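You operate a simulated robot arm through the tools that you are given. There is no shell and no other tool. Be economical: measure what you need, move in short steps, check, and stop when the job is done.

Carry out the task below with a simulated robot arm. There is one attempt and no reset: what you move stays moved.

TASK
Put one of the bearing boxes from the top of the steel workbench on the red tray.

It is judged by the outcome, as a careful person would: the job done as asked, and still so three seconds after it is handed in. It fails if anything else is knocked over, pushed out of place, dropped, spilled or broken.

THE ROBOT
A 7-joint arm with a two-finger parallel gripper, fixed in place. Base frame: the origin is at the foot of the arm, x ahead of it, y to its left, z up; the work surface is at about z = 0. Lengths are in m, angles in rad, forces in N, time in s.
With the tool pointing down near the work surface it reaches from about 0.24 to 0.62 m from the base axis. Its first joint turns from -1.152 to 1.152 rad. Payload 2.6 kg.
Tool frame: the origin (TCP) lies between the finger pads and is the grasp point; the fingertips stand 0.03 m ahead of it; z points along the fingers, y is the line along which they close. The gripper opens to 0.094 m. The fingers are 0.028 m wide and 0.01 m thick; the gripper's body (0.05 by 0.096 m) begins 0.055 m behind the TCP.
Orientation is told as [roll, pitch, yaw] about the base's x, y, z axes, in that order, counted from this pose: with the fingers straight down and closing along the base's y, the tool's x points along the base's -x, its y along +y and its z along -z.

THE INTERFACE
- The arm moves only by the tool play_rows. Its argument "plan" is text: rows parted by semicolons, each of 4 numbers parted by spaces: the shift along the tool's x, y, z in m, then the turn about the tool's z in rad. In form: dx dy dz twist; .... A call has 1 to 20 rows; each row shifts and turns the commanded pose from where the row before left it, along the tool's axes as they then stand. "fingers" is the gripper command, from -1 (fully open) to 1 (shut), values between in proportion, set as the call begins (left out, the last holds). A row lasts 0.2 s, in which the tool goes at most 0.05 m and 0.15 rad; a call with a longer step from one row to the next is refused whole, and so is a gripper value outside its range. A pose out of reach is approached as far as the arm can. The call stops where the force on the tool passes 40 N (or 10 N more than at its start, if that is more) or the arm is blocked; 0.2 s more then pass. The fingers move at their own pace (about 0.072 m/s each) and stop on an object; they squeeze with about 39 N. The grip force told is the motor's: it shows also when the fingers shut on nothing. Time passes only in rows, and 0.2 s behind the last, so rows that do not move let the fingers close. It gives the time, the measured TCP pose, the force on the tool (base axes), the opening and the grip force at its end, in the units of the frame above (readings bear some noise), and new pictures: "views" is both (left out), scene, wrist or none.
- Cameras (640 x 400 px; columns grow to the right, rows downward): "scene" is fixed at [0.0477, 0.4621, 0.5427]; the picture's right is [-0.49, -0.87, 0.00], its down [-0.65, 0.36, -0.67] and it looks along [0.59, -0.33, -0.74] (base axes); focal length 306 px, centre (320, 200). "wrist" rides on the gripper at [-0.037, 0, -0.058] in the tool frame; the picture's right is [0.00, -1.00, 0.00], its down [0.97, 0.00, -0.24] and it looks along [0.24, 0.00, 0.97] (tool axes); focal length 218 px, centre (320, 200).
- locate(camera, pixels): for up to 12 pixels [column, row] of the newest picture of that camera ("zoom" is the newest enlarged one), the place [x, y, z] in the base frame of the surface seen there, good to about 0.002 m. No time passes.
- zoom(camera, box): a new picture of the part [left, top, right, bottom] of that camera's present view, enlarged. No time passes.
- close_job(): hands the job in; it is judged then, once.

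Work in short steps. Measure before you move; look again where a grasp or a placing could have gone wrong, and mend it. You have 60 turns and 120 pictures in all, the two below and enlarged ones among them. Open the gripper and draw the arm clear of the work before you hand the job in, unless the task says otherwise; then end with one line.

The tools are called after "Emit:" as name(argument=value, ...) on one line, values as JSON. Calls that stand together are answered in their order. play_rows: Moves the arm, as the interface text tells. Its arguments: {"type":"object","properties":{"plan":{"type":"string"},"fingers":{"type":"number"},"views":{"type":"string","enum":["both","scene","wrist","none"]}},"required":["plan"]} The other tools are called the same way: locate (camera, pixels) gives the place of the surface under pixels of a picture; zoom (camera, box) takes an enlarged picture of a part of a camera's view; close_job () hands the job in.

At the start:

```text
clock: 0.0
eef_pos: [0.3639, 0.0451, 0.2666]
orientation: [0.001, -0.001, 0.001]
ft_force: [-0.7, -0.5, 0.2]
width: 0.0942
finger_force: 0.0
```

scene: 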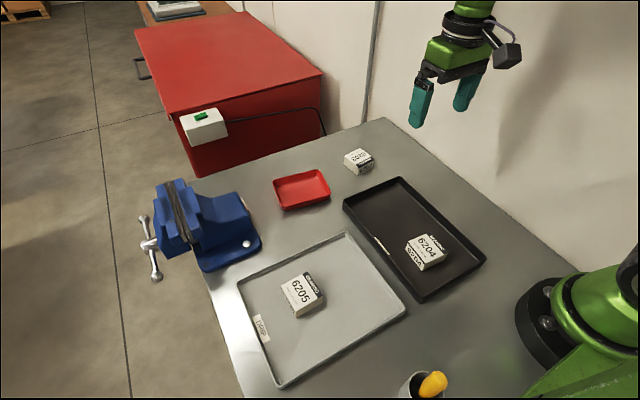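
wrist: 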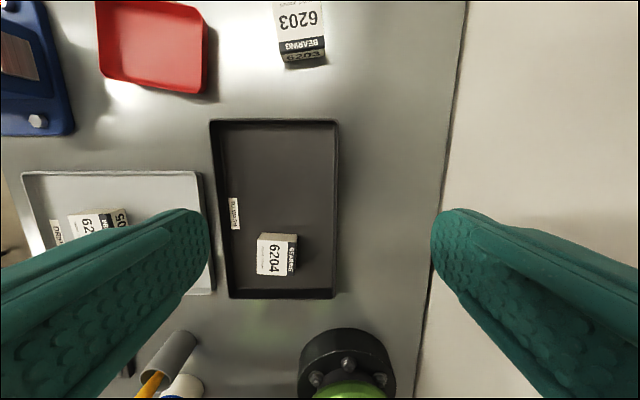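

The 6203 box at scene (358,160) sits directly on the bench, while the others are in trays. I'll measure it and the red tray.

Emit:
locate(camera="scene", pixels=[[344, 156], [360, 148], [373, 157], [356, 166], [358, 174], [374, 165], [302, 190], [274, 180], [322, 170], [330, 192], [284, 210], [395, 165]])

Emit:
zoom(camera="scene", box=[250, 120, 410, 220])

Emit:
zoom(camera="wrist", box=[80, 0, 400, 200])

```text
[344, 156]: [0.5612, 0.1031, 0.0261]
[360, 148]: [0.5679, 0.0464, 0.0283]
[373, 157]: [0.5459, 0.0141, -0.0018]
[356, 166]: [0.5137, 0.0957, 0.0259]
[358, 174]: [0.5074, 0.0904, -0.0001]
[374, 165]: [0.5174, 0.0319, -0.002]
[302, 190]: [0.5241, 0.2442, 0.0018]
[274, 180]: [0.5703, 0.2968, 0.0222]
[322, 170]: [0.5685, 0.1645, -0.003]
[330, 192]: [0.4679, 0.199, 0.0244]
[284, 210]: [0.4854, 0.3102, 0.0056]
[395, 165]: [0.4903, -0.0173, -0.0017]
```

```text
4.00 times, centred on (330, 170) of scene
```

zoom: 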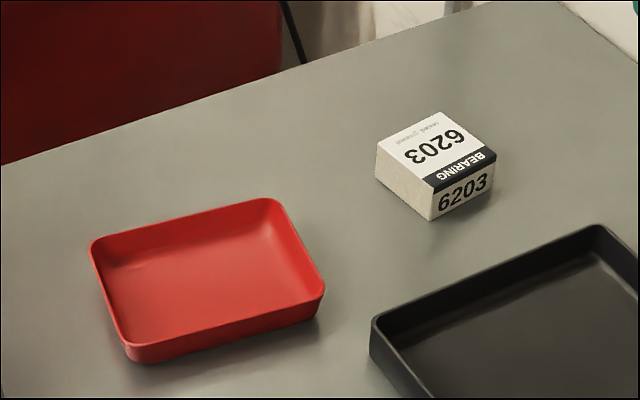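

```text
2.00 times, centred on (240, 100) of wrist
```

zoom: 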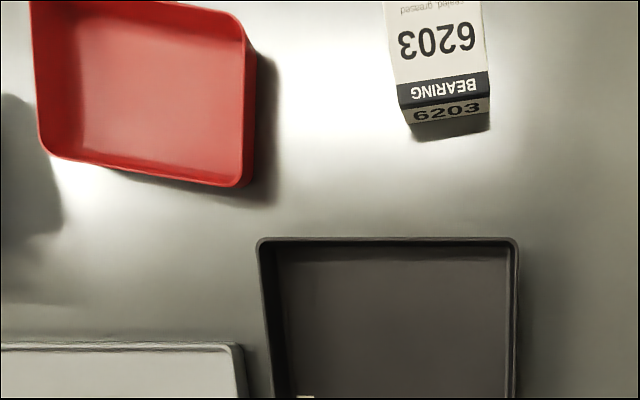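

I'll get the box top corners more precisely with inset pixels, plus the red tray's rims.

Emit:
locate(camera="scene", pixels=[[345.2, 156.5], [360, 149], [372.5, 158.5], [358, 166.5], [359, 157.5], [273.3, 181], [317, 170.5], [330, 191.5], [283, 207.5], [302, 190], [358, 170], [320, 185]])

Emit:
locate(camera="wrist", pixels=[[282, 38], [322, 34], [276, 4], [319, 2], [283, 48], [322, 48], [100, 75], [200, 90], [150, 45], [203, 20]])

```text
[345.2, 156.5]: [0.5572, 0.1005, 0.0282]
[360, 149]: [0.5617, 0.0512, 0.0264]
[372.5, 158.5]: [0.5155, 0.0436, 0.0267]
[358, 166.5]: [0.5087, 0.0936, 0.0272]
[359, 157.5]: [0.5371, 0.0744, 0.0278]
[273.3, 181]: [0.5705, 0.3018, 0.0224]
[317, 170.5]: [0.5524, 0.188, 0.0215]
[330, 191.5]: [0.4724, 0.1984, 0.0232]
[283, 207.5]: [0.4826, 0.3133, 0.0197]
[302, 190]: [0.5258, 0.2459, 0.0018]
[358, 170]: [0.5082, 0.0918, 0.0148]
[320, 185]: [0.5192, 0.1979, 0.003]
```

```text
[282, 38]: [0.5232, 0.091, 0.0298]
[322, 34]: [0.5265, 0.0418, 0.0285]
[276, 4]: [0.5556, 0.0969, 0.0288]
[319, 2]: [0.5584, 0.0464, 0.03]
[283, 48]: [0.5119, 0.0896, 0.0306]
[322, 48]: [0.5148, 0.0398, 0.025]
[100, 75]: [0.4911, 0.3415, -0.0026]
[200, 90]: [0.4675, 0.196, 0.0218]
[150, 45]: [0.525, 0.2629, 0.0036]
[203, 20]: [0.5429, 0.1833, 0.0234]
```

Box centre is about (0.536, 0.072), top z 0.028, about 0.05 m square, yaw about +0.14. The red tray centre is about (0.519, 0.250). I'll go above the box with the gripper open.

Emit:
play_rows(plan="-0.0344 0.0054 0.0294 0; -0.0344 0.0054 0.0294 0; -0.0344 0.0054 0.0294 0; -0.0344 0.0054 0.0294 0; -0.0344 0.0054 0.0294 0; 0 0 0 -0.14; 0 0 0 0; 0 0 0 0", fingers=-1)

```text
clock: 1.8
eef_pos: [0.5354, 0.0708, 0.1196]
orientation: [0.001, 0.0, 0.14]
ft_force: [0.0, 0.0, -1.8]
width: 0.0937
finger_force: 0.0
```

scene: 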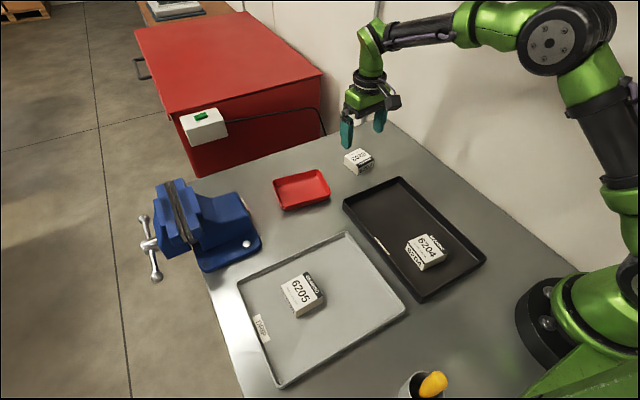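
wrist: 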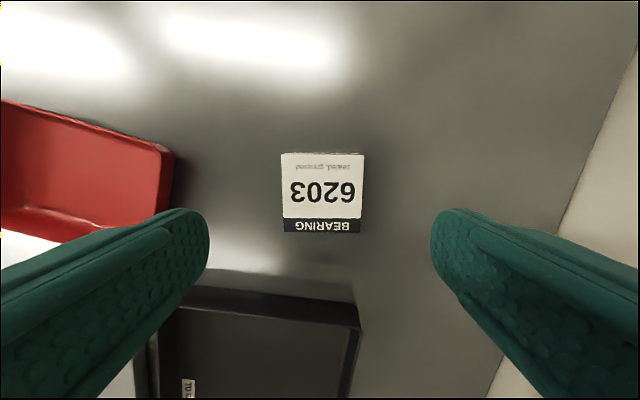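

The box is aligned between the fingers at wrist (281–364,153–233). I'll check the corners and read the labels.

Emit:
locate(camera="wrist", pixels=[[283, 156], [362, 156], [285, 229], [359, 230], [322, 192], [190, 390]])

Emit:
zoom(camera="wrist", box=[220, 100, 420, 260])

```text
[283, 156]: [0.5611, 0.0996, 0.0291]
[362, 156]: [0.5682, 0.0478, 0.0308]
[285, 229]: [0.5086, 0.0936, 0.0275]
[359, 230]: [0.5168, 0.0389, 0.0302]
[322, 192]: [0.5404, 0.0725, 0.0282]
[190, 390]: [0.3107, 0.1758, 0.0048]
```

```text
2.50 times, centred on (320, 180) of wrist
```

zoom: 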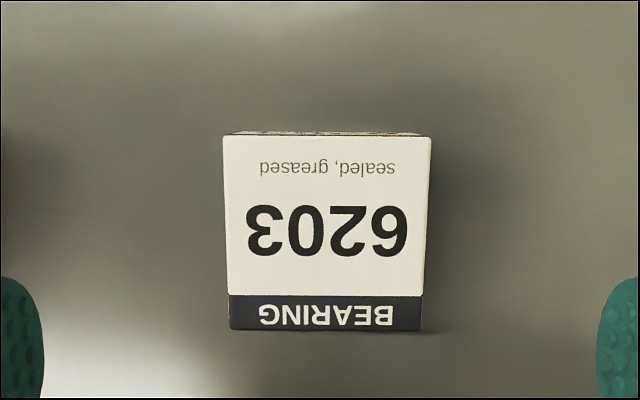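

Centre is (0.538, 0.071), so I descend to TCP z≈0.037 and close.

Emit:
play_rows(plan="-0.0025 0 0.03 0; 0 0 0.03 0; 0 0 0.0225 0; 0 0 0 0", views="wrist")

Emit:
play_rows(plan="0 0 0 0; 0 0 0 0; 0 0 0 0; 0 0 0 0; 0 0 0 0", fingers=1, views="wrist")

```text
clock: 2.8
eef_pos: [0.5394, 0.0712, 0.0381]
orientation: [-0.001, 0.002, 0.14]
ft_force: [0.8, -0.4, -0.4]
width: 0.0941
finger_force: 0.0
```

wrist: 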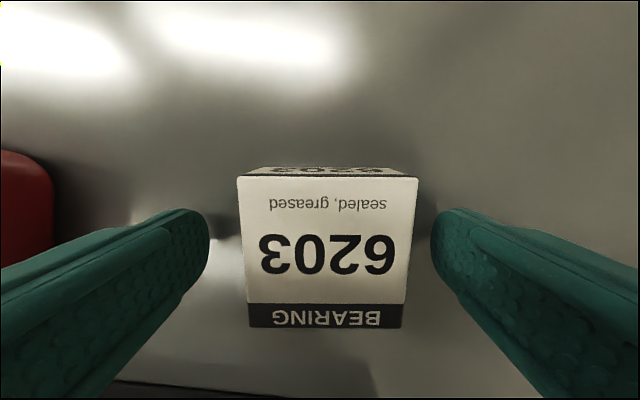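

```text
clock: 4.0
eef_pos: [0.539, 0.0719, 0.0371]
orientation: [-0.001, 0.001, 0.14]
ft_force: [-0.4, 0.0, 0.4]
width: 0.0551
finger_force: 38.8
```

wrist: 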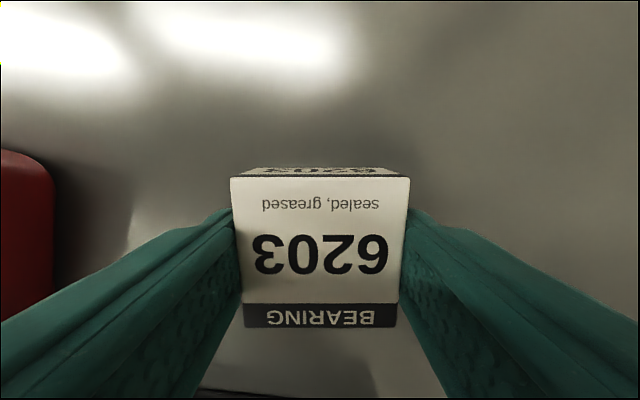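

Gripped at 0.055 m. I lift it and turn to match the tray's yaw (about −0.10).

Emit:
play_rows(plan="0 0 -0.03 0; 0 0 -0.03 0; 0 0 -0.03 0; 0 0 0 0.12; 0 0 0 0.12; 0 0 0 0")

```text
clock: 5.4
eef_pos: [0.5389, 0.0725, 0.1274]
orientation: [0.0, 0.0, -0.102]
ft_force: [-0.5, -0.6, -1.1]
width: 0.0552
finger_force: 38.6
```

scene: 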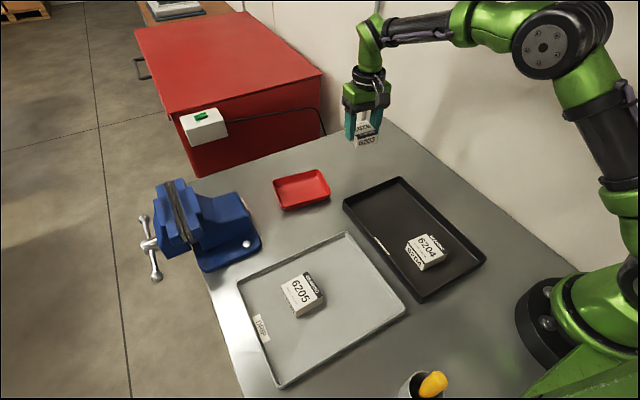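
wrist: 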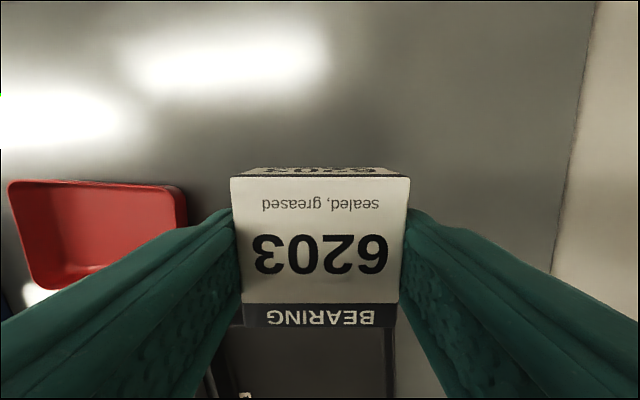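

Held well. I'll measure the tray rim more carefully before placing.

Emit:
zoom(camera="scene", box=[262, 160, 342, 220])

```text
6.67 times, centred on (302, 190) of scene
```

zoom: 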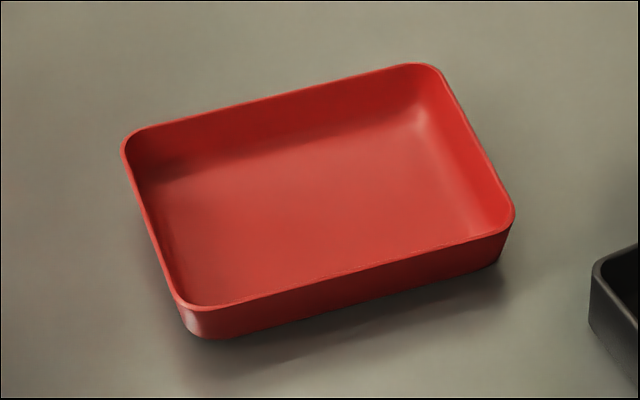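

Emit:
locate(camera="zoom", pixels=[[147, 220], [265, 100], [476, 145], [340, 272], [280, 99], [320, 190], [430, 200], [200, 230], [151, 225], [478, 150], [330, 273], [345, 274]])

```text
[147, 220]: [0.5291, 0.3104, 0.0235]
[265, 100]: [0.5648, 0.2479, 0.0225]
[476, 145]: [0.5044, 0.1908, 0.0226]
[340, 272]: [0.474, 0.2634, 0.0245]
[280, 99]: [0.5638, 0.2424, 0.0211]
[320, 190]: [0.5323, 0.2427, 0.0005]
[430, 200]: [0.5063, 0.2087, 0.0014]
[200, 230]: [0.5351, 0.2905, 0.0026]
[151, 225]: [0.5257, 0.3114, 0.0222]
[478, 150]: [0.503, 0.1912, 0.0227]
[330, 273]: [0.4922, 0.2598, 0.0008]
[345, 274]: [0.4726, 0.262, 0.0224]
```

Tray centre is (0.519, 0.251) with an inside of about 0.09×0.12 m. I move over it.

Emit:
play_rows(plan="0.0076 0.0351 0 0; 0.0076 0.0351 0 0; 0.0076 0.0351 0 0; 0.0076 0.0351 0 0; 0.0076 0.0351 0 0; 0 0 0 0; 0 0 0 0")

```text
clock: 7.0
eef_pos: [0.5208, 0.2525, 0.1275]
orientation: [0.0, 0.0, -0.1]
ft_force: [0.0, 0.1, -1.7]
width: 0.0553
finger_force: 39.1
```

scene: 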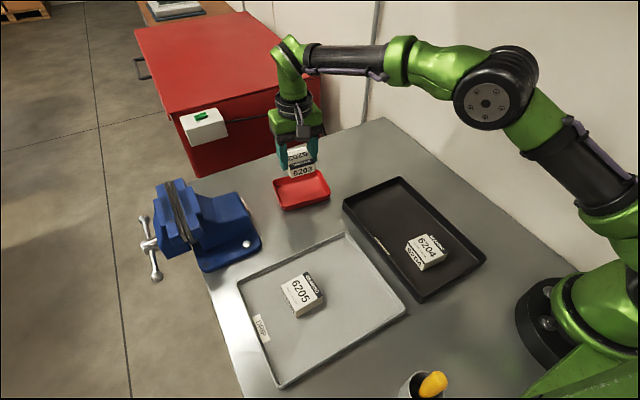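
wrist: 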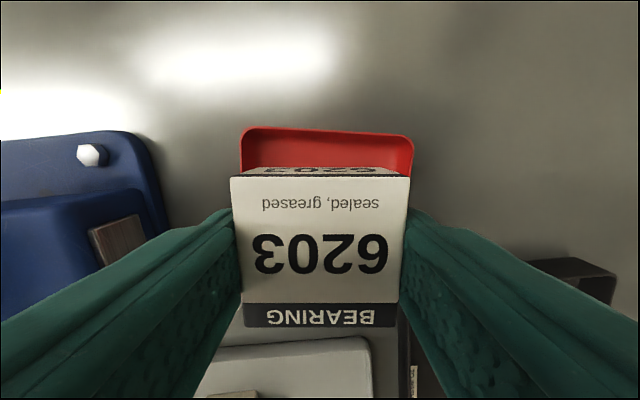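

Before lowering I check the vise's clearance from the gripper body.

Emit:
locate(camera="scene", pixels=[[240, 200], [225, 200], [205, 190], [190, 185], [180, 180], [245, 215], [260, 240]])

Emit:
locate(camera="wrist", pixels=[[155, 215], [110, 195], [135, 145], [243, 140], [412, 145], [330, 130], [330, 155]])

```text
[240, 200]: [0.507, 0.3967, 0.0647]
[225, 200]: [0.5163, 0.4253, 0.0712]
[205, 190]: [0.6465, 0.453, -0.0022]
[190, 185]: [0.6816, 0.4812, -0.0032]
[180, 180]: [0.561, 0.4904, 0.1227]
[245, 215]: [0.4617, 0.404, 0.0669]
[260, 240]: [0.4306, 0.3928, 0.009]
```

```text
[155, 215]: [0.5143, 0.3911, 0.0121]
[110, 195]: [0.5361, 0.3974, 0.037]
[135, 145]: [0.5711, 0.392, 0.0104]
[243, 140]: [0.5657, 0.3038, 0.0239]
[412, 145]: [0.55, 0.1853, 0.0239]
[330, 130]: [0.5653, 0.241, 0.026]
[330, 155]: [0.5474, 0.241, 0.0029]
```

The vise (y>0.39) is clear. I lower to just above the tray floor.

Emit:
play_rows(plan="0.002 -0.0015 0.03 0; 0 0 0.03 0; 0 0 0.023 0; 0 0 0 0; 0 0 0 0")

```text
clock: 8.2
eef_pos: [0.5173, 0.2494, 0.0448]
orientation: [0.0, 0.0, -0.099]
ft_force: [-0.2, 1.0, -1.6]
width: 0.0551
finger_force: 39.0
```

scene: 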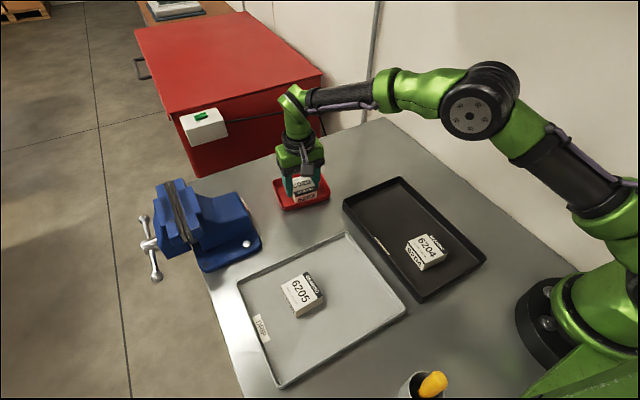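
wrist: 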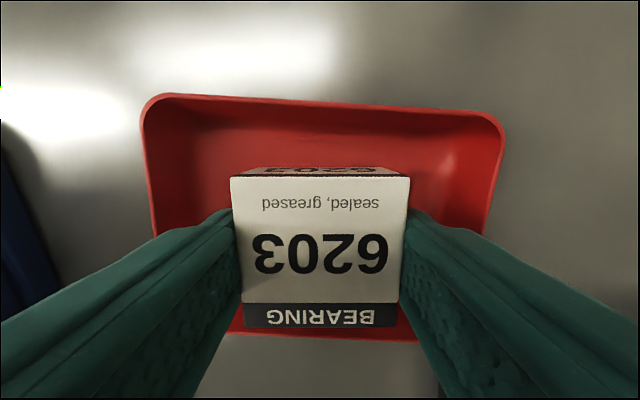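

The box is inside the rim; I check its centring against the tray in the wrist view.

Emit:
locate(camera="wrist", pixels=[[320, 180], [320, 322], [320, 336], [320, 101], [240, 240], [398, 240], [148, 170], [498, 170]])

Emit:
zoom(camera="scene", box=[262, 160, 342, 220])

```text
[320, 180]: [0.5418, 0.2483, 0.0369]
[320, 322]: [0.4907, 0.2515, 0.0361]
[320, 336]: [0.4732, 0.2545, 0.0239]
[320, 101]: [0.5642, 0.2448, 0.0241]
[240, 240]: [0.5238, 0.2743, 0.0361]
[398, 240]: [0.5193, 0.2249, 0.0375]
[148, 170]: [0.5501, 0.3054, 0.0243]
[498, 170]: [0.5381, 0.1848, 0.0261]
```

```text
6.67 times, centred on (302, 190) of scene
```

zoom: 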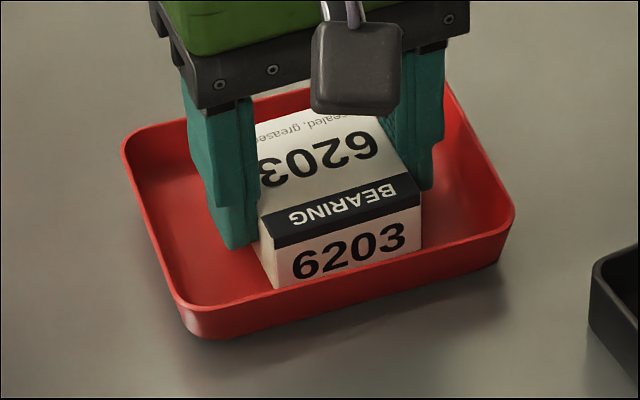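

Nearly centred, with the box bottom about 5 mm above the floor. I shift 2 mm and lower to contact.

Emit:
play_rows(plan="-0.002 0.001 0 0; 0 0 0.003 0; 0 0 0.0015 0; 0 0 0 0; 0 0 0 0", views="none")

```text
clock: 9.4
eef_pos: [0.5188, 0.2501, 0.0426]
orientation: [0.0, -0.002, -0.101]
ft_force: [-1.3, -1.4, 6.3]
width: 0.0554
finger_force: 39.7
```

The upward force of 6 N shows contact with the tray floor. I open part-way to stay clear of the walls.

Emit:
play_rows(plan="0 0 0 0; 0 0 0 0; 0 0 0 0", fingers=-0.49)

```text
clock: 10.2
eef_pos: [0.5184, 0.2507, 0.0413]
orientation: [0.0, -0.001, -0.099]
ft_force: [0.9, -0.1, -0.3]
width: 0.07
finger_force: 0.1
```

scene: 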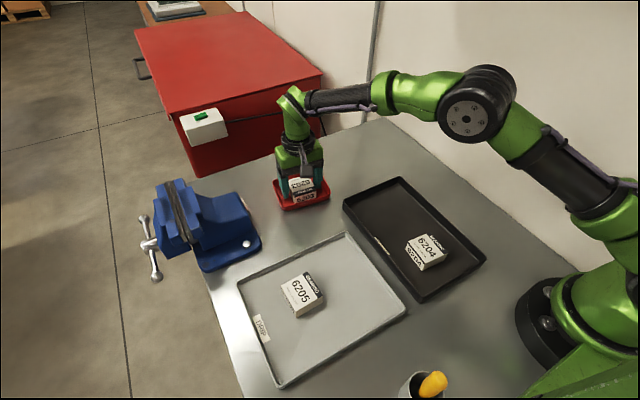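
wrist: 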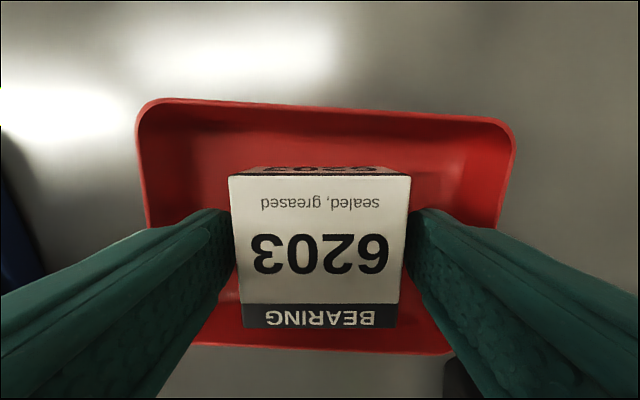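

Released, with clearance on both sides. I raise the arm and draw it back.

Emit:
play_rows(plan="0 0 -0.02 0; 0 0 -0.04 0; 0 0 -0.045 0; 0 0 -0.045 0; 0.04 0 -0.02 0; 0.04 -0.02 0 0; 0.04 -0.02 0 0; 0 0 0 0")

Emit:
play_rows(plan="0 0 0 0; 0 0 0 0", fingers=-1, views="none")

Emit:
zoom(camera="scene", box=[262, 160, 342, 220])

```text
clock: 12.0
eef_pos: [0.3926, 0.2228, 0.2133]
orientation: [0.001, -0.001, -0.097]
ft_force: [0.6, -0.3, -0.4]
width: 0.0698
finger_force: 0.0
```

scene: 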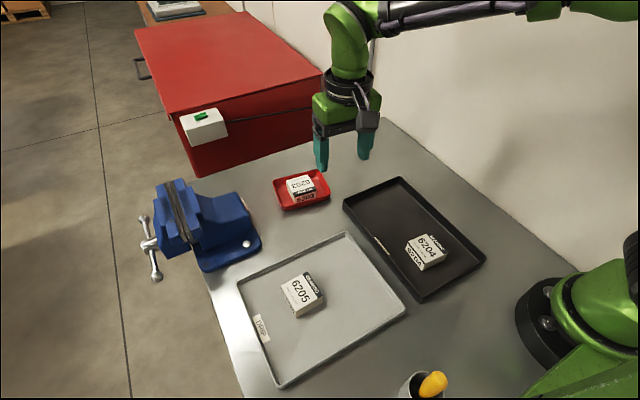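
wrist: 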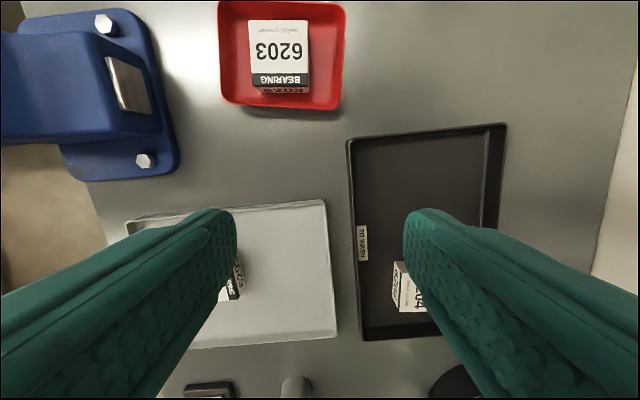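

```text
clock: 12.6
eef_pos: [0.3932, 0.2239, 0.2129]
orientation: [0.001, 0.0, -0.101]
ft_force: [0.9, 0.2, -0.2]
width: 0.094
finger_force: 0.1
```

```text
6.67 times, centred on (302, 190) of scene
```

zoom: 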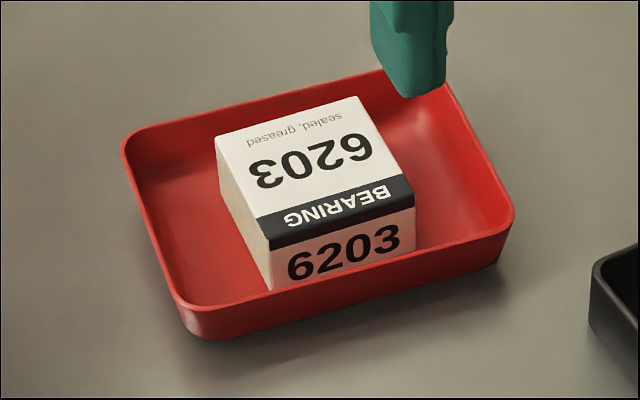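

The box lies flat in the red tray, the tray hasn't moved, and the arm is clear, so I hand the job in.

Emit:
close_job()

```text
The job is handed in.
```

The 6203 bearing box, the only one standing directly on the bench top, now lies flat in the red tray; nothing else was moved, and the job is handed in.
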